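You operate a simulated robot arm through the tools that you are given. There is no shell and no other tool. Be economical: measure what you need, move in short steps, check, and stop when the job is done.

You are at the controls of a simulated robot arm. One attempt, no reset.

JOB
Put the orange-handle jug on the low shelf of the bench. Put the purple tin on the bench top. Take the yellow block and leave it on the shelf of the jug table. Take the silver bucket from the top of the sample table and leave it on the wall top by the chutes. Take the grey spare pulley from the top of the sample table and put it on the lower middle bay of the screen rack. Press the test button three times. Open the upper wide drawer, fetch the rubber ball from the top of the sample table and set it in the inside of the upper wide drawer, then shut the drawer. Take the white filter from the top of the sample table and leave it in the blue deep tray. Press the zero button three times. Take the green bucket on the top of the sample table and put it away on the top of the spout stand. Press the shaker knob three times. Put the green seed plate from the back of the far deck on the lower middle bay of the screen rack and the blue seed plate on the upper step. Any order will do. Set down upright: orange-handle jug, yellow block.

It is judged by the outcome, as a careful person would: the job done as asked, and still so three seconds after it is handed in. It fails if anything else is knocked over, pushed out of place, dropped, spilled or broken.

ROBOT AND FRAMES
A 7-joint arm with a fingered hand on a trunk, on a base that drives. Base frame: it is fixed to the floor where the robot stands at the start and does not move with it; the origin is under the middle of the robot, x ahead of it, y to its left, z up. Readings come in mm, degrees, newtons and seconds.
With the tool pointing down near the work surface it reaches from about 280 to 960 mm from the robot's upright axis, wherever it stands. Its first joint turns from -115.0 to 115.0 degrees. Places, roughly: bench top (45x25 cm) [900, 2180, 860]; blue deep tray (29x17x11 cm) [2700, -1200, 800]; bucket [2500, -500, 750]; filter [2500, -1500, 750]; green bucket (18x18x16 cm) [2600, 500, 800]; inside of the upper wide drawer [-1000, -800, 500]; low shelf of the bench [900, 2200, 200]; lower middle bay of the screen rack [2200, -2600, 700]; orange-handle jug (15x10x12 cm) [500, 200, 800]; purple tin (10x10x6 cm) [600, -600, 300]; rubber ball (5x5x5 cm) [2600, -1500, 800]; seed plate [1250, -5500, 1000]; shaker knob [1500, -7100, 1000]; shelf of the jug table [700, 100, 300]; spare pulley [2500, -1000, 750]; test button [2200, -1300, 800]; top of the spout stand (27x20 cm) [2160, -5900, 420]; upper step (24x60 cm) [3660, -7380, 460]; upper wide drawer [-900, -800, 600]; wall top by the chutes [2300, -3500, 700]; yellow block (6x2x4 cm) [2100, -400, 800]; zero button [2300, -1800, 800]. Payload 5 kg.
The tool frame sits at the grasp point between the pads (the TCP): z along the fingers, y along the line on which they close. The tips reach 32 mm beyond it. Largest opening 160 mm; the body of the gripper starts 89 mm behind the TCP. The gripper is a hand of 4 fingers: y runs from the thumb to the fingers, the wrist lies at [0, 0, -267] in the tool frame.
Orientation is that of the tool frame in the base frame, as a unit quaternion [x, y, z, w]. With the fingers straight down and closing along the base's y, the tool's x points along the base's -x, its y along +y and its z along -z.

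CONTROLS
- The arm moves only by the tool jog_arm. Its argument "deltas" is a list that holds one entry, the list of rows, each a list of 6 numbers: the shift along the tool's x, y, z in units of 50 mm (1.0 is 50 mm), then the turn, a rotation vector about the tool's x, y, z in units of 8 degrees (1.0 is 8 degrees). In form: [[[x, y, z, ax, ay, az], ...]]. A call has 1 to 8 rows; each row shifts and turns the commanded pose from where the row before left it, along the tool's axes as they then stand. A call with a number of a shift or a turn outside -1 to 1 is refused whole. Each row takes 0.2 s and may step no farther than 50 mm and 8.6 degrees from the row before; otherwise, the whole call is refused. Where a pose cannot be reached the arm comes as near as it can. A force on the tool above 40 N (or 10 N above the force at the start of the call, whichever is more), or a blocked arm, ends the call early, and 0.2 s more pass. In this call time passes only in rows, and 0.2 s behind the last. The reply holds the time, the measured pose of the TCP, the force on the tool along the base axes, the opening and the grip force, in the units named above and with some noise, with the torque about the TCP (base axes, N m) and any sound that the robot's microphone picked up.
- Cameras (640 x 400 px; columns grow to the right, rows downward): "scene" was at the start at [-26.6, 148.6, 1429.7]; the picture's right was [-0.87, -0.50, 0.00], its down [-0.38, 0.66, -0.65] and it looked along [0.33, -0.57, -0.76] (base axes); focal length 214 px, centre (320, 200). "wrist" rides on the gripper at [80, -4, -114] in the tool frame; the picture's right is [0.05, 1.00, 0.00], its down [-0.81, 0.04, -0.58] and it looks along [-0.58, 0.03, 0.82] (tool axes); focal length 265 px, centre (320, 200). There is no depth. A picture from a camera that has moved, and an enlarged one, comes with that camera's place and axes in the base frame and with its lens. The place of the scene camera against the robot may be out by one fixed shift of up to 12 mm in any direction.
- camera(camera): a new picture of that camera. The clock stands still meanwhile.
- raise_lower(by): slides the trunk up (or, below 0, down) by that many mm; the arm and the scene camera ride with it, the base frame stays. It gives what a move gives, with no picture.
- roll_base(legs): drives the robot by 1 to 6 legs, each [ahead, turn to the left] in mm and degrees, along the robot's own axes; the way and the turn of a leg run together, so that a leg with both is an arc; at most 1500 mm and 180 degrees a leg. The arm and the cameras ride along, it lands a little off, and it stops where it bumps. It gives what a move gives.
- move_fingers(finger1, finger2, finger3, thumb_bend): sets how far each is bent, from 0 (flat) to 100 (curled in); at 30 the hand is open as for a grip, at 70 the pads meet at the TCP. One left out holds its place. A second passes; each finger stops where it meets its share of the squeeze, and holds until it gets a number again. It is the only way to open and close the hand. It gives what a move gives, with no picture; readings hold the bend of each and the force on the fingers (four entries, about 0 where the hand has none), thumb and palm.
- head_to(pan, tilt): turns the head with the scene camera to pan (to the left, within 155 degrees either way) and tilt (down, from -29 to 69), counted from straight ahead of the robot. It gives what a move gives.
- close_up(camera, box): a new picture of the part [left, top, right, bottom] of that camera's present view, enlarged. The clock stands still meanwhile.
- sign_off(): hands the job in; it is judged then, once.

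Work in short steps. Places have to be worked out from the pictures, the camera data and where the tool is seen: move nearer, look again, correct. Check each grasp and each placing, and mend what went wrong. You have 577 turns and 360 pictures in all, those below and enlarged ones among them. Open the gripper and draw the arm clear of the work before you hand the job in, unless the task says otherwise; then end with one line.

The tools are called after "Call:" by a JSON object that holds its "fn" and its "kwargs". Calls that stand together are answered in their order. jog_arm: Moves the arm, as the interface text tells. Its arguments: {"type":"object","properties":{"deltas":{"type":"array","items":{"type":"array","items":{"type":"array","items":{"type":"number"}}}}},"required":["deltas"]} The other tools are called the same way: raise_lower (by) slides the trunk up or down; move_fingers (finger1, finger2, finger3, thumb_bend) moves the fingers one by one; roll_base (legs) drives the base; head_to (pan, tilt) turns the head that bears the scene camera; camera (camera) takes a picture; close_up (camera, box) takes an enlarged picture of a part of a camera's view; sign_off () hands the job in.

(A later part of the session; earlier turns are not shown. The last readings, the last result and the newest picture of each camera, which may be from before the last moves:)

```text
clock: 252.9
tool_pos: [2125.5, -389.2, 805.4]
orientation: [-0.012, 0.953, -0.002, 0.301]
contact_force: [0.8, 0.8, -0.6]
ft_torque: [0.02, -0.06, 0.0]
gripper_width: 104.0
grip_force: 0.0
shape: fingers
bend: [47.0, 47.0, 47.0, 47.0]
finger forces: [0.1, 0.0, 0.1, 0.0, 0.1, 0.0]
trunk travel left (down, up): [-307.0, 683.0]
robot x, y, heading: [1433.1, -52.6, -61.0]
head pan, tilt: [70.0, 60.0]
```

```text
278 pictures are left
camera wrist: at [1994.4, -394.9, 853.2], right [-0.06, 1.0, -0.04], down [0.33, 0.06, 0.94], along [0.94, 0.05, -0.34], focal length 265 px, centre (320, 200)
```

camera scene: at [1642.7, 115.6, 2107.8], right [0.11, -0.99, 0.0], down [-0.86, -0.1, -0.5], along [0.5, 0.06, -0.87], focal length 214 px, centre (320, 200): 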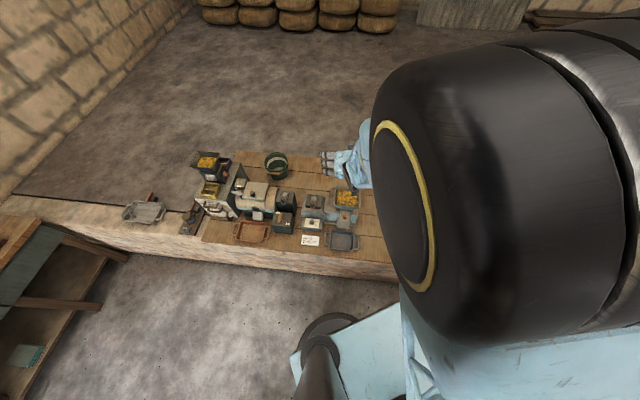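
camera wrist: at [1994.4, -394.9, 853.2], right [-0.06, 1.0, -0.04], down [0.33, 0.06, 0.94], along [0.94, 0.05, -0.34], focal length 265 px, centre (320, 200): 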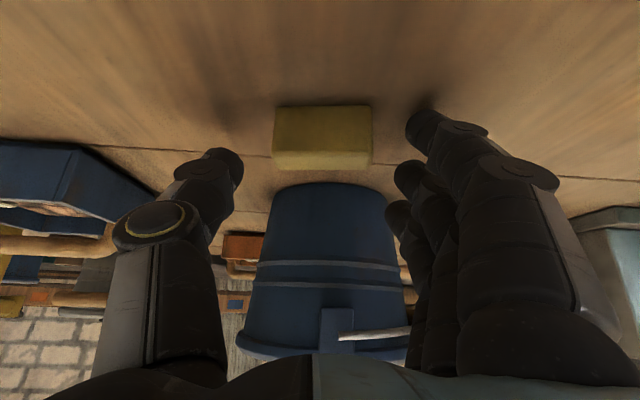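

Lower another 8 mm, then close gently.

Call:
{"fn": "jog_arm", "kwargs": {"deltas": [[[0.09, 0, 0.13, 0, 0, 0]]]}}

Call:
{"fn": "move_fingers", "kwargs": {"finger1": 58, "finger2": 58, "finger3": 58, "thumb_bend": 58}}

Call:
{"fn": "camera", "kwargs": {"camera": "wrist"}}

```text
clock: 253.3
tool_pos: [2125.3, -389.8, 803.2]
orientation: [-0.012, 0.953, -0.003, 0.304]
contact_force: [-4.5, -3.3, 39.1]
ft_torque: [2.3, 0.54, 0.34]
gripper_width: 105.6
grip_force: 19.5
shape: fingers
bend: [50.0, 47.0, 47.0, 47.0]
finger forces: [39.2, 0.0, 0.0, 0.1, 0.0, 0.1]
trunk travel left (down, up): [-307.0, 683.0]
robot x, y, heading: [1431.3, -59.1, -61.1]
head pan, tilt: [70.0, 60.0]
```

```text
clock: 253.9
tool_pos: [2128.9, -386.8, 803.6]
orientation: [-0.013, 0.952, -0.001, 0.306]
contact_force: [-1.6, 5.8, 25.9]
ft_torque: [1.66, 0.28, 0.04]
gripper_width: 80.0
grip_force: 13.3
shape: fingers
bend: [54.0, 57.0, 57.0, 57.0]
finger forces: [25.5, 0.1, 0.0, 0.1, 0.0, 0.0]
trunk travel left (down, up): [-307.0, 683.0]
robot x, y, heading: [1432.3, -57.0, -61.0]
head pan, tilt: [70.0, 60.0]
stopped: the force on the tool passed its limit at 50 N (the readings are from after the stop); the commanded pose is now the measured one
```

```text
277 pictures are left
camera wrist: at [1997.8, -392.5, 849.9], right [-0.07, 1.0, -0.04], down [0.32, 0.06, 0.94], along [0.94, 0.05, -0.33], focal length 265 px, centre (320, 200)
```

wrist: 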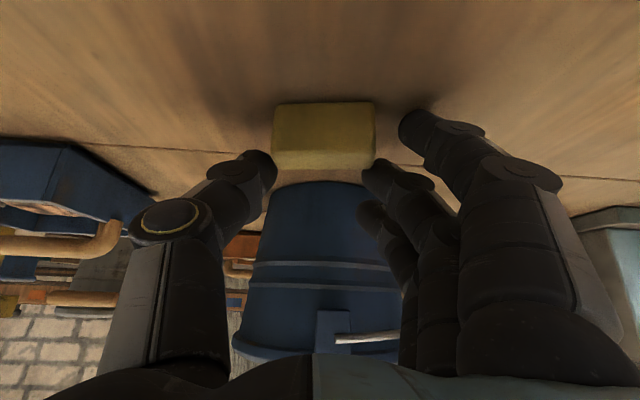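

Finger 1 is touching the table. Back off, curl finger 1 out of the way and use fingers 2–3 with the thumb.

Call:
{"fn": "jog_arm", "kwargs": {"deltas": [[[0, 0, -0.8, 0, 0, 0]]]}}

Call:
{"fn": "move_fingers", "kwargs": {"finger1": 95, "finger2": 47, "finger3": 47, "thumb_bend": 47}}

Call:
{"fn": "camera", "kwargs": {"camera": "wrist"}}

```text
clock: 254.3
tool_pos: [2103.1, -388.8, 832.6]
orientation: [-0.012, 0.953, -0.001, 0.303]
contact_force: [0.2, 0.7, -0.5]
ft_torque: [-0.01, 0.02, 0.02]
gripper_width: 65.1
grip_force: 0.0
shape: fingers
bend: [57.0, 57.0, 57.0, 57.0]
finger forces: [0.1, 0.0, 0.1, 0.0, 0.0, 0.0]
trunk travel left (down, up): [-307.0, 683.0]
robot x, y, heading: [1430.4, -59.0, -61.3]
head pan, tilt: [70.0, 60.0]
```

```text
clock: 255.3
tool_pos: [2103.2, -389.6, 833.7]
orientation: [-0.012, 0.953, -0.001, 0.303]
contact_force: [0.1, 0.2, 0.2]
ft_torque: [-0.01, -0.06, 0.0]
gripper_width: 55.6
grip_force: 0.0
shape: fingers
bend: [95.0, 47.0, 47.0, 47.0]
finger forces: [0.1, 0.0, 0.0, 0.1, 0.1, 0.0]
trunk travel left (down, up): [-307.0, 683.0]
robot x, y, heading: [1433.7, -56.7, -61.2]
head pan, tilt: [70.0, 60.0]
```

```text
276 pictures are left
camera wrist: at [1973.0, -395.4, 880.9], right [-0.07, 1.0, -0.04], down [0.33, 0.06, 0.94], along [0.94, 0.05, -0.33], focal length 265 px, centre (320, 200)
```

wrist: 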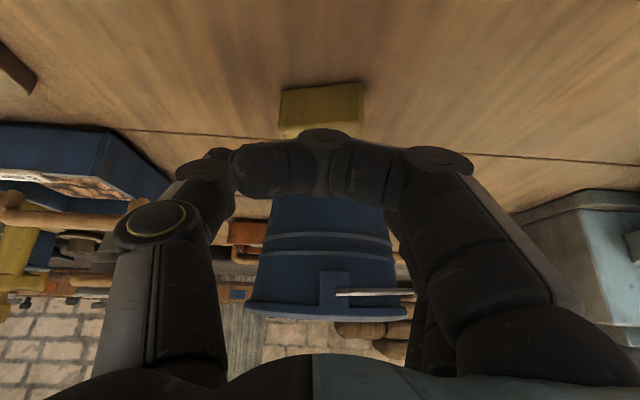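

That blocks the way. Instead use a steeper hand (≈17° pitch) with all fingers; reopen and re-pitch.

Call:
{"fn": "jog_arm", "kwargs": {"deltas": [[[0, 0, -0.6, 0, 0.75, 0], [0, 0, 0, 0, 0.75, 0], [0, 0, 0, 0, 0.75, 0]]]}}

Call:
{"fn": "move_fingers", "kwargs": {"finger1": 47, "finger2": 47, "finger3": 47, "thumb_bend": 47}}

Call:
{"fn": "camera", "kwargs": {"camera": "wrist"}}

```text
clock: 256.1
tool_pos: [2086.7, -388.6, 858.0]
orientation: [-0.011, 0.989, -0.004, 0.15]
contact_force: [-0.2, 0.3, -0.3]
ft_torque: [-0.04, 0.01, 0.02]
gripper_width: 56.1
grip_force: 0.0
shape: fingers
bend: [95.0, 47.0, 47.0, 47.0]
finger forces: [0.0, 0.0, 0.1, 0.0, 0.1, 0.0]
trunk travel left (down, up): [-307.0, 683.0]
robot x, y, heading: [1434.7, -56.4, -61.3]
head pan, tilt: [70.0, 60.0]
```

```text
clock: 257.1
tool_pos: [2087.7, -388.2, 857.9]
orientation: [-0.013, 0.989, -0.004, 0.15]
contact_force: [0.2, -0.6, 0.2]
ft_torque: [-0.01, -0.02, 0.03]
gripper_width: 102.6
grip_force: 0.1
shape: fingers
bend: [47.0, 47.0, 47.0, 47.0]
finger forces: [0.0, 0.0, 0.0, 0.0, 0.0, 0.1]
trunk travel left (down, up): [-307.0, 683.0]
robot x, y, heading: [1431.4, -59.2, -61.2]
head pan, tilt: [70.0, 60.0]
```

```text
275 pictures are left
camera wrist: at [1977.7, -394.0, 943.8], right [-0.07, 1.0, -0.03], down [0.61, 0.06, 0.79], along [0.79, 0.04, -0.61], focal length 265 px, centre (320, 200)
```

wrist: 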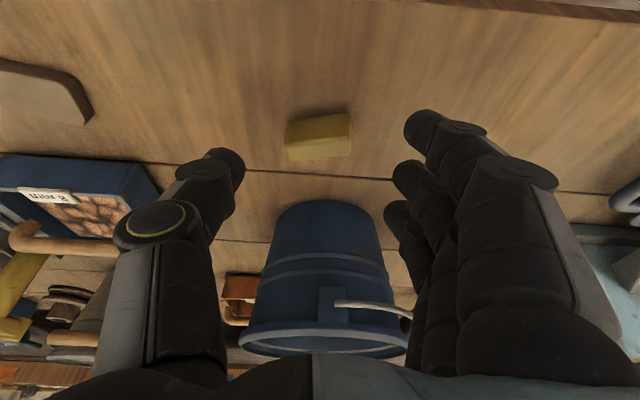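

The block was nudged ~12° in yaw; rotate the tool to match, and descend to just above.

Call:
{"fn": "jog_arm", "kwargs": {"deltas": [[[-0.15, 0, 0, -0.2, 0, -0.65], [-0.15, 0, 0.3, -0.21, 0, -0.66], [0, 0, 0.6, 0, 0, 0]]]}}

Call:
{"fn": "camera", "kwargs": {"camera": "wrist"}}

```text
clock: 257.9
tool_pos: [2114.5, -385.4, 818.6]
orientation: [-0.107, 0.983, 0.011, 0.149]
contact_force: [0.2, 0.5, -0.1]
ft_torque: [0.02, -0.03, 0.0]
gripper_width: 102.4
grip_force: 0.0
shape: fingers
bend: [47.0, 47.0, 47.0, 47.0]
finger forces: [0.1, 0.0, 0.1, 0.0, 0.0, 0.0]
trunk travel left (down, up): [-307.0, 683.0]
robot x, y, heading: [1432.1, -56.7, -61.0]
head pan, tilt: [70.0, 60.0]
```

```text
274 pictures are left
camera wrist: at [2008.0, -411.4, 904.0], right [-0.26, 0.96, -0.03], down [0.58, 0.18, 0.79], along [0.77, 0.19, -0.61], focal length 265 px, centre (320, 200)
```

wrist: 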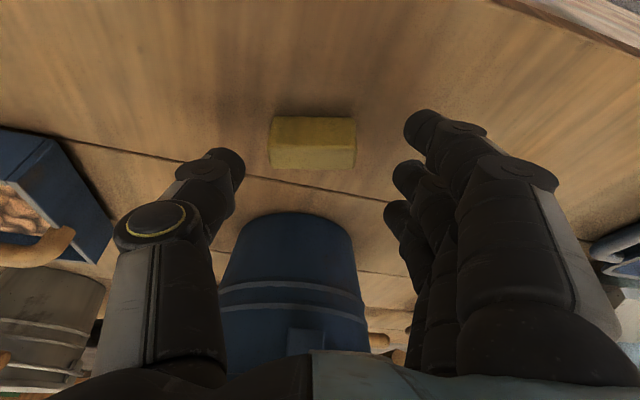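

Aligned. Descend ~22 mm and close.

Call:
{"fn": "jog_arm", "kwargs": {"deltas": [[[0, -0.08, 0.25, 0, 0, 0], [0, 0, 0.2, 0, 0, 0]]]}}

Call:
{"fn": "move_fingers", "kwargs": {"finger1": 60, "finger2": 60, "finger3": 60, "thumb_bend": 60}}

Call:
{"fn": "camera", "kwargs": {"camera": "wrist"}}

```text
clock: 258.5
tool_pos: [2121.9, -389.4, 799.6]
orientation: [-0.107, 0.983, 0.01, 0.152]
contact_force: [-3.0, -2.8, 16.9]
ft_torque: [0.81, 0.75, 0.24]
gripper_width: 103.6
grip_force: 8.6
shape: fingers
bend: [48.0, 47.0, 47.0, 47.0]
finger forces: [16.9, 0.0, 0.0, 0.0, 0.0, 0.1]
trunk travel left (down, up): [-307.0, 683.0]
robot x, y, heading: [1434.0, -57.1, -61.1]
head pan, tilt: [70.0, 60.0]
```

```text
clock: 259.5
tool_pos: [2124.0, -387.7, 797.8]
orientation: [-0.107, 0.983, 0.011, 0.151]
contact_force: [3.5, 8.2, 26.2]
ft_torque: [1.68, 0.74, -0.49]
gripper_width: 78.5
grip_force: 17.4
shape: fingers
bend: [56.0, 56.0, 60.0, 58.0]
finger forces: [26.7, 4.3, 0.0, 0.1, 4.3, 0.0]
trunk travel left (down, up): [-307.0, 683.0]
robot x, y, heading: [1434.0, -57.4, -61.4]
head pan, tilt: [70.0, 60.0]
```

```text
273 pictures are left
camera wrist: at [2016.1, -412.8, 883.9], right [-0.26, 0.96, -0.03], down [0.58, 0.18, 0.79], along [0.77, 0.19, -0.61], focal length 265 px, centre (320, 200)
```

wrist: 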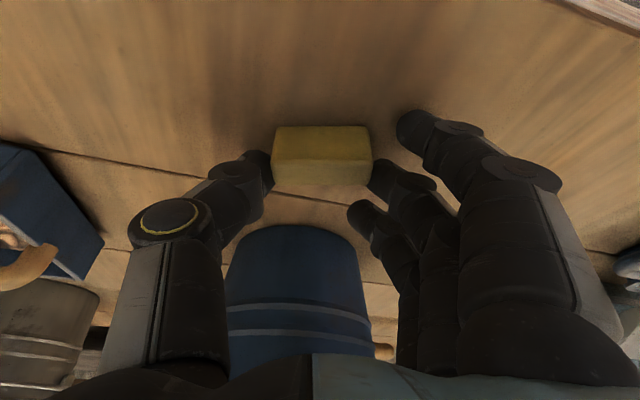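

Finger 2 and thumb hold the block; open finger 1 and squeeze with finger 2 + thumb.

Call:
{"fn": "move_fingers", "kwargs": {"finger1": 40, "finger2": 70, "finger3": 62, "thumb_bend": 68}}

Call:
{"fn": "camera", "kwargs": {"camera": "wrist"}}

```text
clock: 260.5
tool_pos: [2123.2, -388.5, 798.0]
orientation: [-0.107, 0.983, 0.011, 0.149]
contact_force: [4.9, -6.1, 31.0]
ft_torque: [1.19, 0.7, -0.11]
gripper_width: 74.3
grip_force: 25.5
shape: fingers
bend: [56.0, 56.0, 62.0, 64.0]
finger forces: [26.6, 10.0, 0.1, 0.0, 12.7, 0.1]
trunk travel left (down, up): [-307.0, 683.0]
robot x, y, heading: [1430.2, -59.5, -61.2]
head pan, tilt: [70.0, 60.0]
```

```text
272 pictures are left
camera wrist: at [2015.3, -413.9, 883.4], right [-0.26, 0.96, -0.03], down [0.58, 0.18, 0.79], along [0.77, 0.19, -0.61], focal length 265 px, centre (320, 200)
```

wrist: 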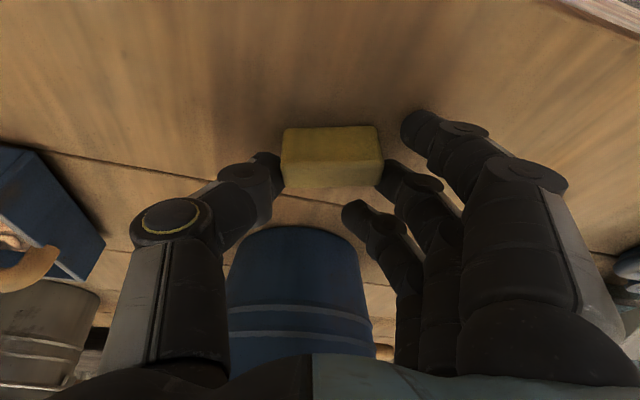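

Raise the trunk 5 mm to free finger 1.

Call:
{"fn": "raise_lower", "kwargs": {"by": 5}}

Call:
{"fn": "move_fingers", "kwargs": {"finger1": 38, "finger2": 74, "thumb_bend": 72}}

Call:
{"fn": "camera", "kwargs": {"camera": "wrist"}}

```text
clock: 261.1
tool_pos: [2122.5, -385.8, 798.6]
orientation: [-0.107, 0.983, 0.012, 0.148]
contact_force: [-0.1, -0.1, 0.0]
ft_torque: [-0.01, 0.0, -0.02]
gripper_width: 90.3
grip_force: 11.0
shape: fingers
bend: [40.0, 55.0, 62.0, 64.0]
finger forces: [0.0, 10.0, 0.0, 0.1, 11.8, 0.0]
trunk travel left (down, up): [-312.0, 678.0]
robot x, y, heading: [1435.0, -55.7, -61.1]
head pan, tilt: [70.0, 60.0]
```

```text
clock: 262.1
tool_pos: [2121.8, -388.0, 802.0]
orientation: [-0.106, 0.983, 0.011, 0.15]
contact_force: [0.1, 0.0, 0.3]
ft_torque: [0.0, -0.03, -0.01]
gripper_width: 74.6
grip_force: 0.1
shape: fingers
bend: [38.0, 72.0, 62.0, 72.0]
finger forces: [0.1, 0.0, 0.1, 0.0, 0.0, 0.0]
trunk travel left (down, up): [-312.0, 678.0]
robot x, y, heading: [1436.0, -59.4, -61.0]
head pan, tilt: [70.0, 60.0]
```

```text
271 pictures are left
camera wrist: at [2016.1, -413.9, 887.2], right [-0.26, 0.96, -0.02], down [0.58, 0.18, 0.79], along [0.77, 0.19, -0.61], focal length 265 px, centre (320, 200)
```

wrist: 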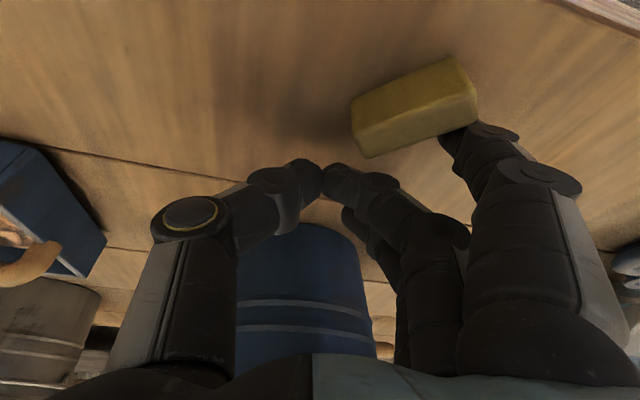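

The block slipped out and shifted. I'll lift, go vertical, and rotate so the fingers close across its thin side.

Call:
{"fn": "jog_arm", "kwargs": {"deltas": [[[0, 0, -0.9, 0, 0, 0], [0, 0, -0.7, 0, 0.72, 0], [0, 0, 0, 0, 0.72, 0], [0, 0, 0, 0, 0.6, 0]]]}}

Call:
{"fn": "jog_arm", "kwargs": {"deltas": [[[0, 0, 0, 0, 0, 0.98], [0, 0, 0, 0, 0, 0.98], [0, 0, 0, 0, 0, 0.98], [0, 0, 0, 0, 0, 0.98], [0, 0, 0, 0, 0, 0.98], [0, 0, 0, 0, 0, 0.98], [0, 0, 0, 0, 0, 0.98], [0, 0, 0, 0, 0, 0.98]]]}}

Call:
{"fn": "move_fingers", "kwargs": {"finger1": 52, "finger2": 52, "finger3": 52, "thumb_bend": 52}}

Call:
{"fn": "camera", "kwargs": {"camera": "wrist"}}

```text
clock: 263.1
tool_pos: [2100.8, -391.4, 880.0]
orientation: [-0.107, 0.994, -0.005, 0.008]
contact_force: [0.6, -0.8, -0.4]
ft_torque: [-0.04, 0.03, -0.01]
gripper_width: 74.7
grip_force: 0.0
shape: fingers
bend: [38.0, 72.0, 62.0, 72.0]
finger forces: [0.0, 0.0, 0.0, 0.0, 0.0, 0.0]
trunk travel left (down, up): [-312.0, 678.0]
robot x, y, heading: [1433.8, -58.2, -61.3]
head pan, tilt: [70.0, 60.0]
```

```text
clock: 264.9
tool_pos: [2099.9, -392.0, 878.0]
orientation: [0.426, 0.905, 0.0, 0.009]
contact_force: [0.6, 0.3, -1.0]
ft_torque: [0.01, -0.02, -0.02]
gripper_width: 75.1
grip_force: 0.0
shape: fingers
bend: [38.0, 72.0, 62.0, 72.0]
finger forces: [0.1, 0.1, 0.1, 0.0, 0.1, 0.0]
trunk travel left (down, up): [-312.0, 678.0]
robot x, y, heading: [1432.6, -53.6, -61.2]
head pan, tilt: [70.0, 60.0]
```

```text
clock: 265.9
tool_pos: [2100.4, -391.4, 878.2]
orientation: [0.426, 0.905, 0.0, 0.009]
contact_force: [0.5, 0.6, 0.7]
ft_torque: [-0.03, 0.03, -0.03]
gripper_width: 83.5
grip_force: 0.1
shape: fingers
bend: [52.0, 52.0, 52.0, 52.0]
finger forces: [0.1, 0.2, 0.0, 0.1, 0.0, 0.0]
trunk travel left (down, up): [-312.0, 678.0]
robot x, y, heading: [1433.5, -49.1, -61.1]
head pan, tilt: [70.0, 60.0]
```

```text
270 pictures are left
camera wrist: at [2044.7, -330.8, 991.2], right [0.74, 0.68, 0.01], down [0.54, -0.6, 0.59], along [0.4, -0.43, -0.81], focal length 265 px, centre (320, 200)
```

wrist: 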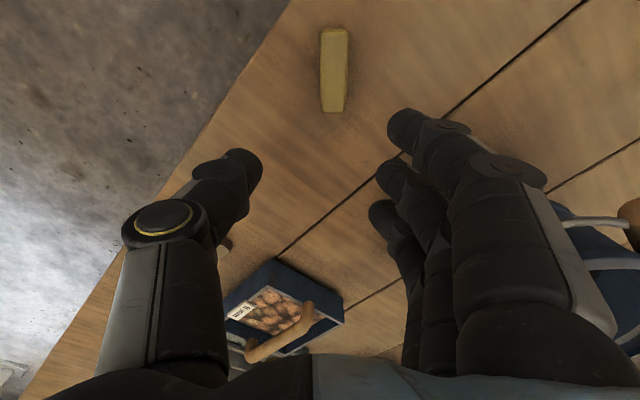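

Block centre ≈(2077,−350). Move over it and descend partly.

Call:
{"fn": "jog_arm", "kwargs": {"deltas": [[[0.92, 0.17, 0, 0, 0, 0], [0, 0, 0.9, 0, 0, 0], [0, 0, 0.4, 0, 0, 0]]]}}

Call:
{"fn": "camera", "kwargs": {"camera": "wrist"}}

```text
clock: 266.7
tool_pos: [2077.6, -353.8, 811.0]
orientation: [0.426, 0.905, 0.0, 0.009]
contact_force: [0.1, 0.2, -0.5]
ft_torque: [0.01, 0.03, 0.02]
gripper_width: 83.4
grip_force: 0.0
shape: fingers
bend: [52.0, 52.0, 52.0, 52.0]
finger forces: [0.0, 0.1, 0.0, 0.1, 0.0, 0.1]
trunk travel left (down, up): [-312.0, 678.0]
robot x, y, heading: [1432.7, -55.9, -61.4]
head pan, tilt: [70.0, 60.0]
```

```text
269 pictures are left
camera wrist: at [2022.5, -292.5, 925.1], right [0.74, 0.68, 0.01], down [0.54, -0.6, 0.59], along [0.4, -0.43, -0.81], focal length 265 px, centre (320, 200)
```

wrist: 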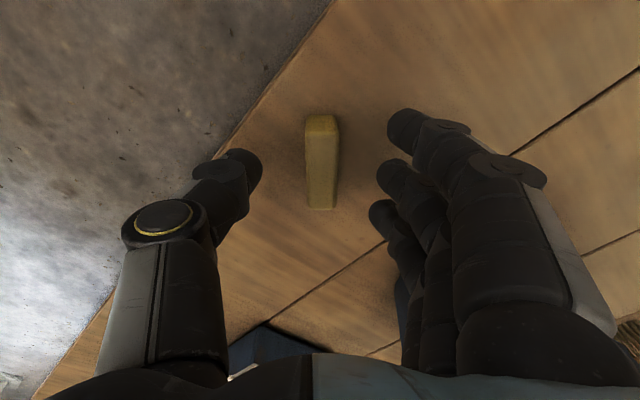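

Call:
{"fn": "jog_arm", "kwargs": {"deltas": [[[0.18, 0.02, 0.2, 0, 0, 0], [0, 0, 0.22, 0, 0, 0]]]}}

Call:
{"fn": "move_fingers", "kwargs": {"finger1": 62, "finger2": 62, "finger3": 62, "thumb_bend": 62}}

Call:
{"fn": "camera", "kwargs": {"camera": "wrist"}}

```text
clock: 267.3
tool_pos: [2072.7, -347.5, 790.5]
orientation: [0.426, 0.905, 0.0, 0.008]
contact_force: [0.1, 0.7, 0.6]
ft_torque: [0.02, -0.01, -0.01]
gripper_width: 83.6
grip_force: 0.0
shape: fingers
bend: [52.0, 52.0, 52.0, 52.0]
finger forces: [0.1, 0.0, 0.0, 0.0, 0.1, 0.0]
trunk travel left (down, up): [-312.0, 678.0]
robot x, y, heading: [1431.8, -51.5, -61.1]
head pan, tilt: [70.0, 60.0]
```

```text
clock: 268.3
tool_pos: [2074.1, -345.6, 791.9]
orientation: [0.426, 0.905, 0.001, 0.01]
contact_force: [0.5, -1.2, -0.1]
ft_torque: [0.0, -0.02, -0.04]
gripper_width: 47.1
grip_force: 0.1
shape: fingers
bend: [62.0, 62.0, 62.0, 62.0]
finger forces: [0.1, 0.0, 0.0, 0.0, 0.0, 0.1]
trunk travel left (down, up): [-312.0, 678.0]
robot x, y, heading: [1432.7, -55.9, -61.3]
head pan, tilt: [70.0, 60.0]
```

```text
268 pictures are left
camera wrist: at [2017.9, -285.2, 904.8], right [0.74, 0.68, 0.01], down [0.54, -0.6, 0.59], along [0.4, -0.43, -0.81], focal length 265 px, centre (320, 200)
```

wrist: 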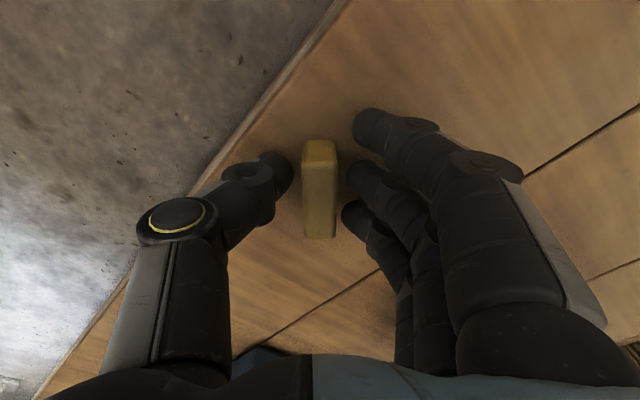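

Good. Close fully on the block.

Call:
{"fn": "jog_arm", "kwargs": {"deltas": [[[0, 0, 0.06, 0, 0, 0]]]}}

Call:
{"fn": "move_fingers", "kwargs": {"finger1": 74, "finger2": 74, "finger3": 74, "thumb_bend": 70}}

Call:
{"fn": "raise_lower", "kwargs": {"by": 30}}

Call:
{"fn": "camera", "kwargs": {"camera": "wrist"}}

```text
clock: 268.7
tool_pos: [2074.1, -344.9, 789.5]
orientation: [0.426, 0.905, 0.001, 0.01]
contact_force: [0.3, -0.1, 5.8]
ft_torque: [-0.11, 0.2, 0.01]
gripper_width: 47.1
grip_force: 2.9
shape: fingers
bend: [62.0, 62.0, 62.0, 62.0]
finger forces: [0.0, 0.0, 0.1, 0.0, 5.6, 0.0]
trunk travel left (down, up): [-312.0, 678.0]
robot x, y, heading: [1434.4, -58.0, -61.4]
head pan, tilt: [70.0, 60.0]
```

```text
clock: 269.7
tool_pos: [2073.6, -345.6, 788.7]
orientation: [0.426, 0.905, 0.0, 0.009]
contact_force: [-0.5, 0.4, -0.2]
ft_torque: [0.03, 0.04, 0.01]
gripper_width: 25.4
grip_force: 13.1
shape: fingers
bend: [74.0, 71.0, 72.0, 67.0]
finger forces: [0.0, 8.4, 4.8, 0.0, 13.2, 0.0]
trunk travel left (down, up): [-312.0, 678.0]
robot x, y, heading: [1434.0, -54.2, -61.3]
head pan, tilt: [70.0, 60.0]
```

```text
clock: 270.4
tool_pos: [2073.8, -344.4, 818.9]
orientation: [0.426, 0.905, 0.0, 0.009]
contact_force: [0.4, -0.9, -1.0]
ft_torque: [0.03, 0.01, -0.02]
gripper_width: 25.9
grip_force: 13.4
shape: fingers
bend: [74.0, 71.0, 72.0, 67.0]
finger forces: [0.1, 8.2, 4.8, 0.2, 13.3, 0.1]
trunk travel left (down, up): [-342.0, 648.0]
robot x, y, heading: [1430.9, -58.5, -61.0]
head pan, tilt: [70.0, 60.0]
```

```text
267 pictures are left
camera wrist: at [2018.1, -283.8, 931.4], right [0.74, 0.68, 0.01], down [0.54, -0.6, 0.59], along [0.4, -0.43, -0.81], focal length 265 px, centre (320, 200)
```

wrist: 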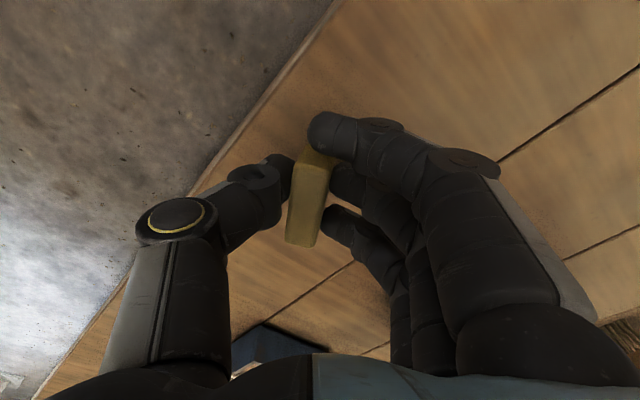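

Got the block. Raise and manoeuvre to face the jug table from the aisle side.

Call:
{"fn": "raise_lower", "kwargs": {"by": 250}}

Call:
{"fn": "roll_base", "kwargs": {"legs": [[0, -67], [-340, 0], [0, -89]]}}

Call:
{"fn": "head_to", "kwargs": {"pan": 35, "tilt": 50}}

Call:
{"fn": "camera", "kwargs": {"camera": "scene"}}

Call:
{"fn": "camera", "kwargs": {"camera": "wrist"}}

```text
clock: 273.0
tool_pos: [2074.1, -345.1, 1068.0]
orientation: [0.426, 0.905, 0.0, 0.009]
contact_force: [0.1, 0.2, 0.1]
ft_torque: [-0.02, 0.03, 0.02]
gripper_width: 25.6
grip_force: 13.3
shape: fingers
bend: [74.0, 71.0, 72.0, 67.0]
finger forces: [0.1, 8.1, 4.8, 0.0, 13.2, 0.0]
trunk travel left (down, up): [-592.0, 398.0]
robot x, y, heading: [1431.0, -53.8, -61.1]
head pan, tilt: [70.0, 60.0]
```

```text
clock: 282.2
tool_pos: [936.5, 196.2, 1068.3]
orientation: [0.978, -0.21, -0.009, 0.003]
contact_force: [0.3, -0.2, 0.3]
ft_torque: [-0.05, 0.0, -0.01]
gripper_width: 25.9
grip_force: 11.8
shape: fingers
bend: [74.0, 72.0, 72.0, 67.0]
finger forces: [0.1, 7.6, 4.7, 0.0, 12.4, 0.0]
trunk travel left (down, up): [-592.0, 398.0]
robot x, y, heading: [1639.0, 222.1, 144.8]
head pan, tilt: [70.0, 60.0]
```

```text
clock: 283.2
tool_pos: [936.4, 195.9, 1068.4]
orientation: [0.978, -0.21, -0.009, 0.002]
contact_force: [-0.2, 0.0, -0.3]
ft_torque: [-0.01, 0.02, 0.01]
gripper_width: 25.6
grip_force: 11.8
shape: fingers
bend: [74.0, 72.0, 72.0, 67.0]
finger forces: [0.1, 7.6, 4.6, 0.0, 12.3, 0.1]
trunk travel left (down, up): [-592.0, 398.0]
robot x, y, heading: [1639.9, 219.8, 145.0]
head pan, tilt: [35.0, 50.0]
```

```text
266 pictures are left
camera scene: at [1488.7, 31.8, 1745.3], right [0.0, 1.0, 0.0], down [0.77, 0.0, -0.64], along [-0.64, 0.0, -0.77], focal length 214 px, centre (320, 200)
```

scene: 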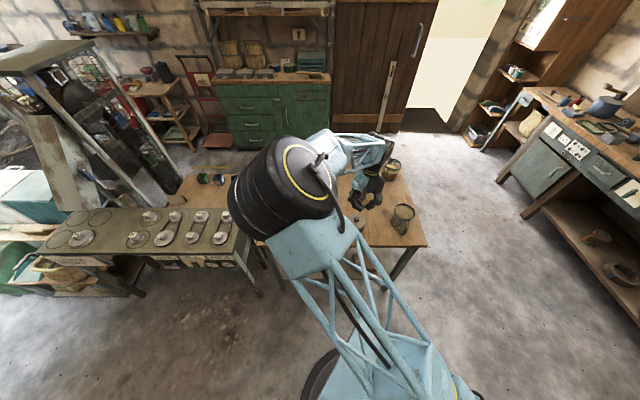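

```text
265 pictures are left
camera wrist: at [1013.9, 168.3, 1181.5], right [-0.36, -0.93, 0.01], down [-0.75, 0.3, 0.59], along [-0.55, 0.21, -0.81], focal length 265 px, centre (320, 200)
```

wrist: 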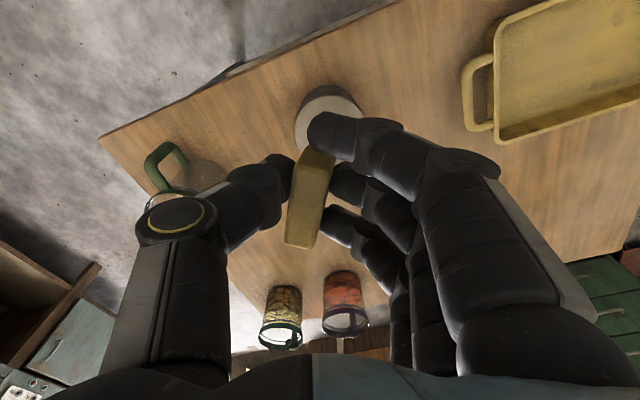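

Jug table's far edge is x≈985. Retract the hand to the aisle, then lower and inspect the shelf.

Call:
{"fn": "jog_arm", "kwargs": {"deltas": [[[0.87, -0.39, 0, 0, 0, 0], [0.87, -0.39, 0, 0, 0, 0], [0.87, -0.39, 0, 0, 0, 0], [0.87, -0.39, 0, 0, 0, 0]]]}}

Call:
{"fn": "raise_lower", "kwargs": {"by": -350}}

Call:
{"fn": "camera", "kwargs": {"camera": "wrist"}}

Call:
{"fn": "camera", "kwargs": {"camera": "scene"}}

```text
clock: 284.2
tool_pos: [1128.9, 199.1, 1065.5]
orientation: [0.978, -0.21, -0.008, 0.003]
contact_force: [0.9, -0.8, -0.3]
ft_torque: [0.01, 0.04, 0.0]
gripper_width: 25.7
grip_force: 12.0
shape: fingers
bend: [74.0, 72.0, 72.0, 67.0]
finger forces: [0.1, 7.8, 4.7, 0.0, 12.3, 0.0]
trunk travel left (down, up): [-592.0, 398.0]
robot x, y, heading: [1642.4, 220.8, 144.7]
head pan, tilt: [35.0, 50.0]
```

```text
clock: 287.6
tool_pos: [1127.1, 200.1, 714.4]
orientation: [0.978, -0.211, -0.008, 0.002]
contact_force: [-0.8, 0.2, -0.4]
ft_torque: [-0.01, -0.04, -0.01]
gripper_width: 25.6
grip_force: 12.7
shape: fingers
bend: [74.0, 72.0, 72.0, 67.0]
finger forces: [0.0, 7.7, 4.5, 0.1, 12.3, 0.0]
trunk travel left (down, up): [-242.0, 748.0]
robot x, y, heading: [1641.1, 219.2, 144.9]
head pan, tilt: [35.0, 50.0]
```

```text
264 pictures are left
camera wrist: at [1205.0, 171.2, 828.2], right [-0.36, -0.93, 0.01], down [-0.75, 0.3, 0.59], along [-0.55, 0.21, -0.81], focal length 265 px, centre (320, 200)
```

wrist: 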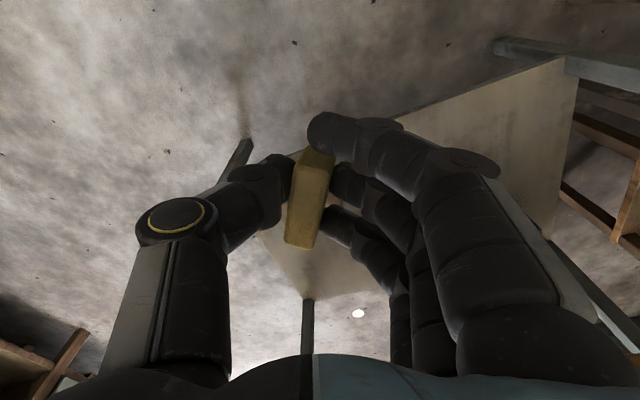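

```text
263 pictures are left
camera scene: at [1488.9, 32.0, 1395.4], right [0.0, 1.0, 0.0], down [0.77, 0.0, -0.64], along [-0.64, 0.0, -0.77], focal length 214 px, centre (320, 200)
```

scene: 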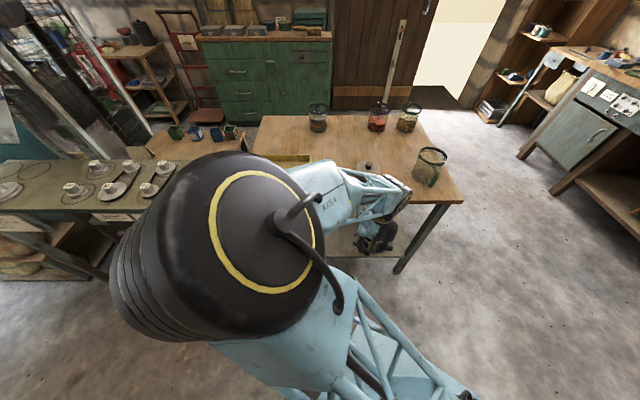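

Shelf is free near its aisle edge (x≈977, z≈300). Tilt the tool 20°, lower.

Call:
{"fn": "jog_arm", "kwargs": {"deltas": [[[0, 0, 0, 0, -0.85, 0], [0, 0, 0, 0, -0.85, 0], [0, 0, 0, 0, -0.8, 0]]]}}

Call:
{"fn": "raise_lower", "kwargs": {"by": -240}}

Call:
{"fn": "camera", "kwargs": {"camera": "wrist"}}

Call:
{"fn": "camera", "kwargs": {"camera": "scene"}}

```text
clock: 288.6
tool_pos: [1130.7, 262.3, 698.3]
orientation: [0.95, -0.242, -0.174, -0.097]
contact_force: [0.0, -0.6, -1.0]
ft_torque: [-0.01, -0.02, 0.02]
gripper_width: 25.7
grip_force: 12.1
shape: fingers
bend: [74.0, 72.0, 72.0, 67.0]
finger forces: [0.0, 7.5, 4.5, 0.0, 12.1, 0.1]
trunk travel left (down, up): [-242.0, 748.0]
robot x, y, heading: [1640.7, 220.0, 144.9]
head pan, tilt: [35.0, 50.0]
stopped in row 3: the arm was blocked; the commanded pose is now the measured one
```

```text
clock: 291.1
tool_pos: [1131.6, 261.8, 457.9]
orientation: [0.95, -0.243, -0.174, -0.097]
contact_force: [-1.4, -0.8, -0.2]
ft_torque: [0.02, -0.02, 0.02]
gripper_width: 25.8
grip_force: 11.6
shape: fingers
bend: [74.0, 72.0, 72.0, 67.0]
finger forces: [0.0, 7.4, 4.5, 0.1, 12.0, 0.0]
trunk travel left (down, up): [-2.0, 988.0]
robot x, y, heading: [1635.4, 218.7, 144.8]
head pan, tilt: [35.0, 50.0]
```

```text
262 pictures are left
camera wrist: at [1231.5, 202.2, 533.8], right [-0.45, -0.88, -0.12], down [-0.53, 0.16, 0.83], along [-0.72, 0.44, -0.54], focal length 265 px, centre (320, 200)
```

wrist: 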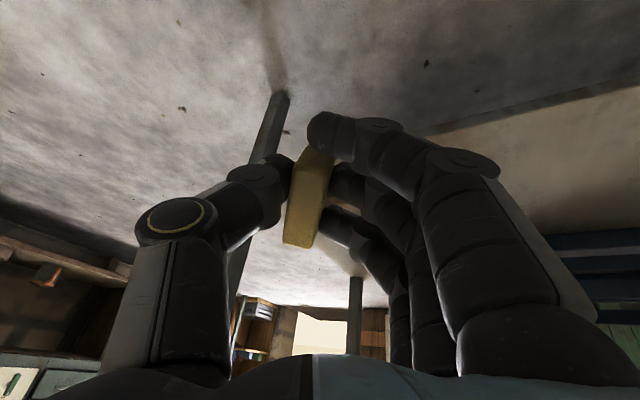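

```text
261 pictures are left
camera scene: at [1489.0, 33.6, 1155.4], right [0.02, 1.0, 0.0], down [0.77, -0.02, -0.64], along [-0.64, 0.01, -0.77], focal length 214 px, centre (320, 200)
```

scene: 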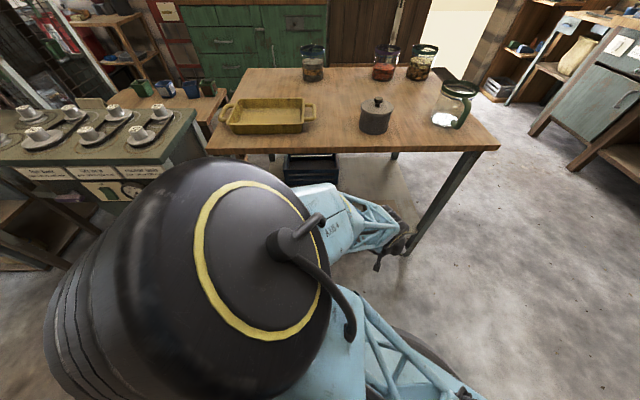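

Joint limits skewed the tilt. Correct roll, extend slightly toward the table, shift −y and lower.

Call:
{"fn": "jog_arm", "kwargs": {"deltas": [[[0, 0, 0, -0.77, 0, 0], [-0.82, 0.47, 0.33, 0, 0, 0], [0.42, 0.88, -0.17, 0, 0, 0], [0.32, 0, 0.78, 0, 0, 0], [0.32, 0, 0.78, 0, 0, 0]]]}}

Call:
{"fn": "camera", "kwargs": {"camera": "wrist"}}

```text
clock: 292.3
tool_pos: [1081.3, 210.3, 378.2]
orientation: [0.954, -0.232, -0.187, -0.045]
contact_force: [-0.4, 0.2, 0.8]
ft_torque: [-0.04, -0.01, -0.01]
gripper_width: 25.8
grip_force: 11.5
shape: fingers
bend: [74.0, 72.0, 72.0, 67.0]
finger forces: [0.0, 7.4, 4.2, 0.0, 11.8, 0.0]
trunk travel left (down, up): [-2.0, 988.0]
robot x, y, heading: [1639.8, 224.1, 144.9]
head pan, tilt: [35.0, 50.0]
```

```text
260 pictures are left
camera wrist: at [1188.3, 161.1, 453.5], right [-0.41, -0.91, -0.02], down [-0.5, 0.21, 0.84], along [-0.76, 0.36, -0.54], focal length 265 px, centre (320, 200)
```

wrist: 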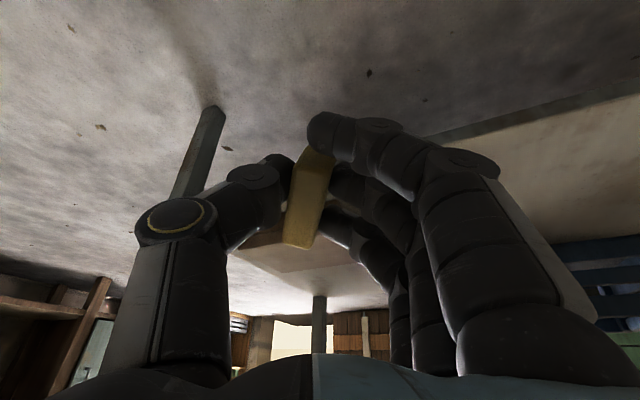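

Call:
{"fn": "jog_arm", "kwargs": {"deltas": [[[-0.82, 0.46, 0.35, 0, 0, 0], [-0.82, 0.46, 0.35, 0, 0, 0], [-0.82, 0.46, 0.35, 0, 0, 0]]]}}

Call:
{"fn": "camera", "kwargs": {"camera": "wrist"}}

Call:
{"fn": "camera", "kwargs": {"camera": "scene"}}

```text
refused: row 1 steps farther than a row can; nothing moved
```

```text
259 pictures are left
camera wrist: at [1188.3, 161.1, 453.5], right [-0.41, -0.91, -0.02], down [-0.5, 0.21, 0.84], along [-0.76, 0.36, -0.54], focal length 265 px, centre (320, 200)
```

wrist: 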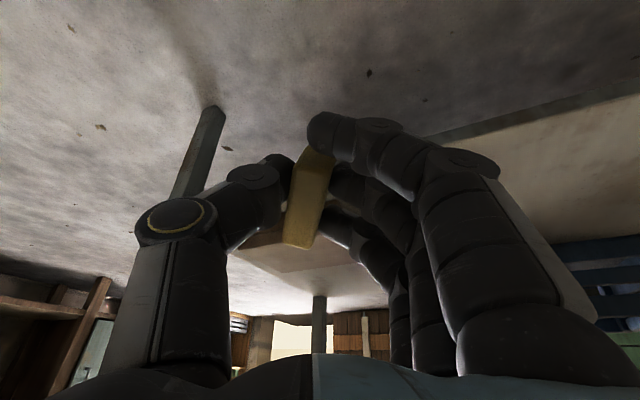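

```text
258 pictures are left
camera scene: at [1489.5, 32.1, 1155.5], right [0.0, 1.0, 0.0], down [0.77, 0.0, -0.64], along [-0.64, 0.0, -0.77], focal length 214 px, centre (320, 200)
```

scene: 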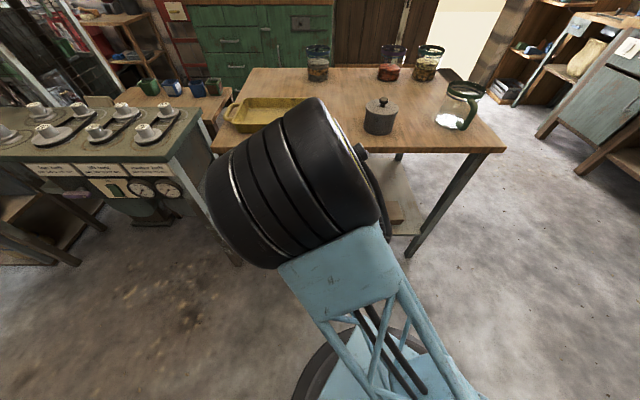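

Call:
{"fn": "jog_arm", "kwargs": {"deltas": [[[-0.76, 0.43, 0.32, 0, 0, 0], [-0.76, 0.43, 0.32, 0, 0, 0], [-0.76, 0.43, 0.32, 0, 0, 0]]]}}

Call:
{"fn": "camera", "kwargs": {"camera": "wrist"}}

Call:
{"fn": "camera", "kwargs": {"camera": "scene"}}

```text
clock: 293.3
tool_pos: [951.7, 124.5, 375.2]
orientation: [0.966, -0.171, -0.188, -0.033]
contact_force: [1.4, -2.1, 0.7]
ft_torque: [0.12, 0.08, -0.04]
gripper_width: 25.8
grip_force: 12.5
shape: fingers
bend: [74.0, 72.0, 73.0, 67.0]
finger forces: [0.0, 7.8, 4.6, 0.1, 12.3, 0.0]
trunk travel left (down, up): [-2.0, 988.0]
robot x, y, heading: [1637.7, 219.4, 144.9]
head pan, tilt: [35.0, 50.0]
stopped in row 3: the arm was blocked; the commanded pose is now the measured one
```

```text
257 pictures are left
camera wrist: at [1063.2, 88.5, 450.7], right [-0.3, -0.95, -0.02], down [-0.52, 0.15, 0.84], along [-0.8, 0.26, -0.54], focal length 265 px, centre (320, 200)
```

wrist: 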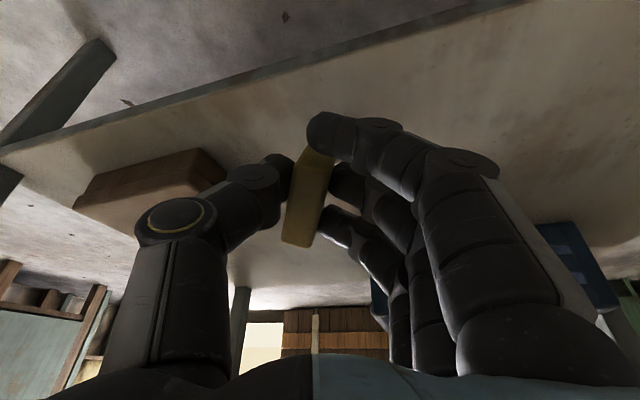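

```text
256 pictures are left
camera scene: at [1488.9, 31.3, 1155.3], right [0.0, 1.0, 0.0], down [0.77, 0.0, -0.64], along [-0.64, 0.0, -0.77], focal length 214 px, centre (320, 200)
```

scene: 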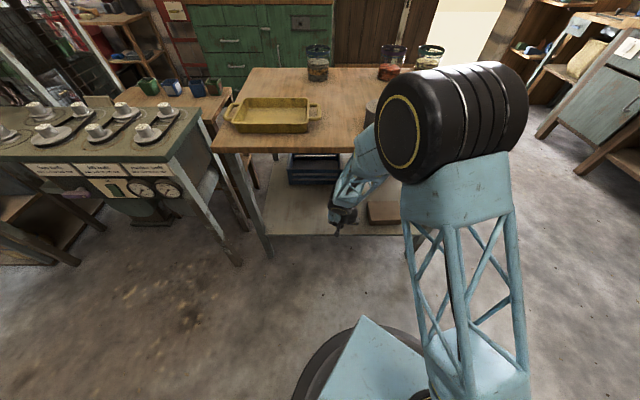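

The elbow swung to the other side but nothing was touched. Extend 30 mm more onto the shelf and lower in steps.

Call:
{"fn": "jog_arm", "kwargs": {"deltas": [[[-0.55, 0, 0.22, 0, 0, 0], [0.11, 0, 0.28, 0, 0, 0]]]}}

Call:
{"fn": "jog_arm", "kwargs": {"deltas": [[[0.11, 0, 0.28, 0, 0, 0]]]}}

Call:
{"fn": "jog_arm", "kwargs": {"deltas": [[[0.04, 0, 0.1, 0, 0, 0]]]}}

Call:
{"fn": "camera", "kwargs": {"camera": "wrist"}}

```text
clock: 293.9
tool_pos: [923.1, 138.7, 360.8]
orientation: [0.966, -0.175, -0.189, -0.035]
contact_force: [-0.6, 0.5, -0.8]
ft_torque: [-0.02, -0.03, 0.0]
gripper_width: 26.0
grip_force: 11.9
shape: fingers
bend: [74.0, 72.0, 73.0, 67.0]
finger forces: [0.1, 7.7, 4.5, 0.1, 12.4, 0.0]
trunk travel left (down, up): [-2.0, 988.0]
robot x, y, heading: [1639.4, 219.5, 145.0]
head pan, tilt: [35.0, 50.0]
```

```text
clock: 294.3
tool_pos: [923.1, 137.9, 344.9]
orientation: [0.966, -0.175, -0.189, -0.035]
contact_force: [0.2, -0.3, -0.2]
ft_torque: [-0.05, -0.03, 0.02]
gripper_width: 25.7
grip_force: 12.3
shape: fingers
bend: [74.0, 72.0, 73.0, 67.0]
finger forces: [0.0, 7.7, 4.5, 0.1, 12.4, 0.0]
trunk travel left (down, up): [-2.0, 988.0]
robot x, y, heading: [1636.6, 219.3, 144.8]
head pan, tilt: [35.0, 50.0]
```

```text
clock: 294.7
tool_pos: [922.4, 139.1, 339.3]
orientation: [0.966, -0.175, -0.188, -0.035]
contact_force: [0.1, -0.4, -0.7]
ft_torque: [-0.03, -0.01, 0.01]
gripper_width: 25.8
grip_force: 12.3
shape: fingers
bend: [74.0, 72.0, 73.0, 67.0]
finger forces: [0.0, 7.7, 4.3, 0.0, 12.2, 0.0]
trunk travel left (down, up): [-2.0, 988.0]
robot x, y, heading: [1639.8, 222.1, 144.9]
head pan, tilt: [35.0, 50.0]
```

```text
255 pictures are left
camera wrist: at [1034.1, 102.3, 416.4], right [-0.3, -0.95, -0.02], down [-0.52, 0.15, 0.84], along [-0.8, 0.27, -0.54], focal length 265 px, centre (320, 200)
```

wrist: 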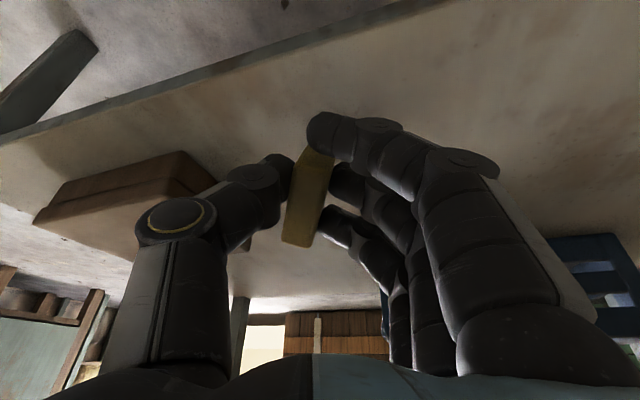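

Call:
{"fn": "jog_arm", "kwargs": {"deltas": [[[0.04, 0, 0.1, 0, 0, 0]]]}}

Call:
{"fn": "jog_arm", "kwargs": {"deltas": [[[0.03, 0, 0.08, 0, 0, 0]]]}}

Call:
{"fn": "jog_arm", "kwargs": {"deltas": [[[0.03, 0, 0.08, 0, 0, 0]]]}}

Call:
{"fn": "jog_arm", "kwargs": {"deltas": [[[0.03, 0, 0.08, 0, 0, 0]]]}}

```text
clock: 295.1
tool_pos: [921.8, 139.2, 334.4]
orientation: [0.966, -0.175, -0.189, -0.035]
contact_force: [-0.2, -0.7, -1.0]
ft_torque: [0.0, 0.01, -0.01]
gripper_width: 25.7
grip_force: 13.0
shape: fingers
bend: [74.0, 72.0, 73.0, 67.0]
finger forces: [0.0, 7.7, 4.3, 0.0, 12.2, 0.0]
trunk travel left (down, up): [-2.0, 988.0]
robot x, y, heading: [1639.6, 219.3, 144.9]
head pan, tilt: [35.0, 50.0]
```

```text
clock: 295.5
tool_pos: [922.3, 139.9, 329.6]
orientation: [0.966, -0.175, -0.189, -0.035]
contact_force: [0.4, 0.4, -1.0]
ft_torque: [0.03, 0.0, -0.02]
gripper_width: 25.4
grip_force: 11.8
shape: fingers
bend: [74.0, 72.0, 73.0, 67.0]
finger forces: [0.0, 7.6, 4.3, 0.0, 12.2, 0.0]
trunk travel left (down, up): [-2.0, 988.0]
robot x, y, heading: [1638.2, 220.4, 145.0]
head pan, tilt: [35.0, 50.0]
```

```text
clock: 295.9
tool_pos: [921.8, 139.8, 325.6]
orientation: [0.966, -0.175, -0.189, -0.035]
contact_force: [-0.3, -0.8, -0.3]
ft_torque: [-0.02, -0.01, 0.01]
gripper_width: 25.7
grip_force: 12.3
shape: fingers
bend: [74.0, 72.0, 73.0, 67.0]
finger forces: [0.1, 7.7, 4.2, 0.0, 12.2, 0.0]
trunk travel left (down, up): [-2.0, 988.0]
robot x, y, heading: [1637.6, 218.8, 145.0]
head pan, tilt: [35.0, 50.0]
```

```text
clock: 296.3
tool_pos: [922.5, 139.0, 320.4]
orientation: [0.966, -0.174, -0.188, -0.034]
contact_force: [-0.2, -0.8, 0.2]
ft_torque: [0.0, -0.01, 0.0]
gripper_width: 25.6
grip_force: 11.7
shape: fingers
bend: [74.0, 72.0, 73.0, 67.0]
finger forces: [0.0, 7.6, 4.5, 0.0, 12.2, 0.0]
trunk travel left (down, up): [-2.0, 988.0]
robot x, y, heading: [1637.8, 224.1, 144.9]
head pan, tilt: [35.0, 50.0]
```

Call:
{"fn": "jog_arm", "kwargs": {"deltas": [[[0.04, 0, 0.1, 0, 0, 0]]]}}

Call:
{"fn": "jog_arm", "kwargs": {"deltas": [[[0.04, 0, 0.1, 0, 0, 0]]]}}

Call:
{"fn": "jog_arm", "kwargs": {"deltas": [[[0.04, 0, 0.1, 0, 0, 0]]]}}

Call:
{"fn": "camera", "kwargs": {"camera": "wrist"}}

```text
clock: 296.7
tool_pos: [922.5, 140.1, 315.7]
orientation: [0.966, -0.174, -0.189, -0.034]
contact_force: [-0.3, 0.3, -0.5]
ft_torque: [0.01, 0.01, 0.03]
gripper_width: 25.6
grip_force: 12.2
shape: fingers
bend: [74.0, 72.0, 73.0, 67.0]
finger forces: [0.0, 7.7, 4.4, 0.1, 12.3, 0.0]
trunk travel left (down, up): [-2.0, 988.0]
robot x, y, heading: [1636.6, 221.4, 144.7]
head pan, tilt: [35.0, 50.0]
```

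```text
clock: 297.1
tool_pos: [921.8, 139.2, 309.8]
orientation: [0.966, -0.174, -0.189, -0.035]
contact_force: [-0.6, -0.1, -0.8]
ft_torque: [-0.01, -0.03, -0.01]
gripper_width: 25.7
grip_force: 11.7
shape: fingers
bend: [74.0, 72.0, 73.0, 67.0]
finger forces: [0.0, 7.7, 4.3, 0.1, 12.3, 0.0]
trunk travel left (down, up): [-2.0, 988.0]
robot x, y, heading: [1638.6, 219.4, 145.0]
head pan, tilt: [35.0, 50.0]
```

```text
clock: 297.5
tool_pos: [922.2, 140.2, 305.9]
orientation: [0.966, -0.175, -0.189, -0.036]
contact_force: [0.6, 0.4, 0.6]
ft_torque: [0.0, 0.01, -0.03]
gripper_width: 25.9
grip_force: 12.2
shape: fingers
bend: [74.0, 72.0, 73.0, 67.0]
finger forces: [0.0, 7.8, 4.4, 0.0, 12.2, 0.1]
trunk travel left (down, up): [-2.0, 988.0]
robot x, y, heading: [1640.4, 219.0, 145.0]
head pan, tilt: [35.0, 50.0]
```

```text
254 pictures are left
camera wrist: at [1033.9, 103.5, 381.0], right [-0.3, -0.95, -0.02], down [-0.52, 0.15, 0.84], along [-0.8, 0.27, -0.54], focal length 265 px, centre (320, 200)
```

wrist: 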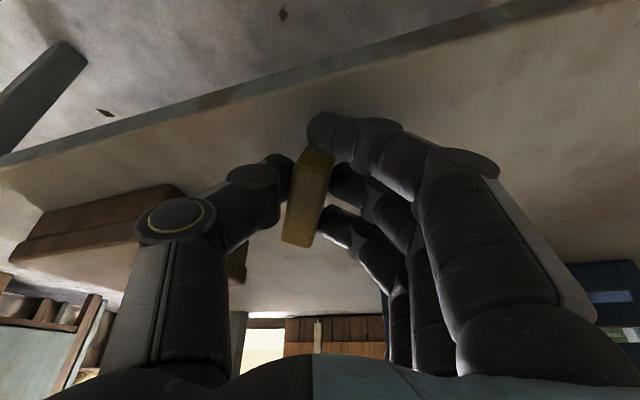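

Call:
{"fn": "jog_arm", "kwargs": {"deltas": [[[0.08, 0, 0.2, 0, 0, 0]]]}}

Call:
{"fn": "jog_arm", "kwargs": {"deltas": [[[0.04, 0, 0.1, 0, 0, 0]]]}}

Call:
{"fn": "jog_arm", "kwargs": {"deltas": [[[0.03, 0, 0.08, 0, 0, 0]]]}}

Call:
{"fn": "jog_arm", "kwargs": {"deltas": [[[0.03, 0, 0.08, 0, 0, 0]]]}}

```text
clock: 297.9
tool_pos: [921.4, 139.7, 297.0]
orientation: [0.965, -0.175, -0.19, -0.034]
contact_force: [-4.6, -0.7, 20.5]
ft_torque: [0.03, -0.01, 0.05]
gripper_width: 24.8
grip_force: 18.2
shape: fingers
bend: [75.0, 73.0, 72.0, 67.0]
finger forces: [6.9, 12.5, 4.3, 0.0, 12.6, 0.0]
trunk travel left (down, up): [-2.0, 988.0]
robot x, y, heading: [1636.8, 219.6, 145.1]
head pan, tilt: [35.0, 50.0]
```

```text
clock: 298.3
tool_pos: [920.5, 138.6, 296.1]
orientation: [0.965, -0.175, -0.192, -0.034]
contact_force: [6.3, 0.1, 26.7]
ft_torque: [0.4, -0.51, -0.18]
gripper_width: 24.3
grip_force: 22.7
shape: fingers
bend: [75.0, 73.0, 72.0, 68.0]
finger forces: [5.8, 9.3, 3.7, 0.0, 27.4, 0.0]
trunk travel left (down, up): [-2.0, 988.0]
robot x, y, heading: [1640.2, 219.5, 144.9]
head pan, tilt: [35.0, 50.0]
stopped in row 1: the force on the tool passed its limit at 48 N (the readings are from after the stop); the commanded pose is now the measured one
```

```text
clock: 298.6
tool_pos: [919.7, 137.7, 296.0]
orientation: [0.965, -0.175, -0.193, -0.033]
contact_force: [5.3, -0.4, 25.1]
ft_torque: [0.48, -0.45, -0.15]
gripper_width: 24.2
grip_force: 22.6
shape: fingers
bend: [75.0, 73.0, 72.0, 69.0]
finger forces: [4.4, 9.2, 3.7, 0.0, 28.4, 0.0]
trunk travel left (down, up): [-2.0, 988.0]
robot x, y, heading: [1639.4, 219.1, 144.5]
head pan, tilt: [35.0, 50.0]
stopped in row 1: the force on the tool passed its limit at 46 N (the readings are from after the stop); the commanded pose is now the measured one
```

```text
clock: 298.9
tool_pos: [917.6, 138.0, 295.5]
orientation: [0.965, -0.175, -0.195, -0.034]
contact_force: [6.4, -0.4, 24.4]
ft_torque: [0.5, -0.48, -0.1]
gripper_width: 23.9
grip_force: 22.7
shape: fingers
bend: [75.0, 73.0, 72.0, 69.0]
finger forces: [4.5, 9.2, 3.6, 0.0, 28.3, 0.0]
trunk travel left (down, up): [-2.0, 988.0]
robot x, y, heading: [1637.3, 221.3, 144.8]
head pan, tilt: [35.0, 50.0]
stopped in row 1: the force on the tool passed its limit at 46 N (the readings are from after the stop); the commanded pose is now the measured one
```

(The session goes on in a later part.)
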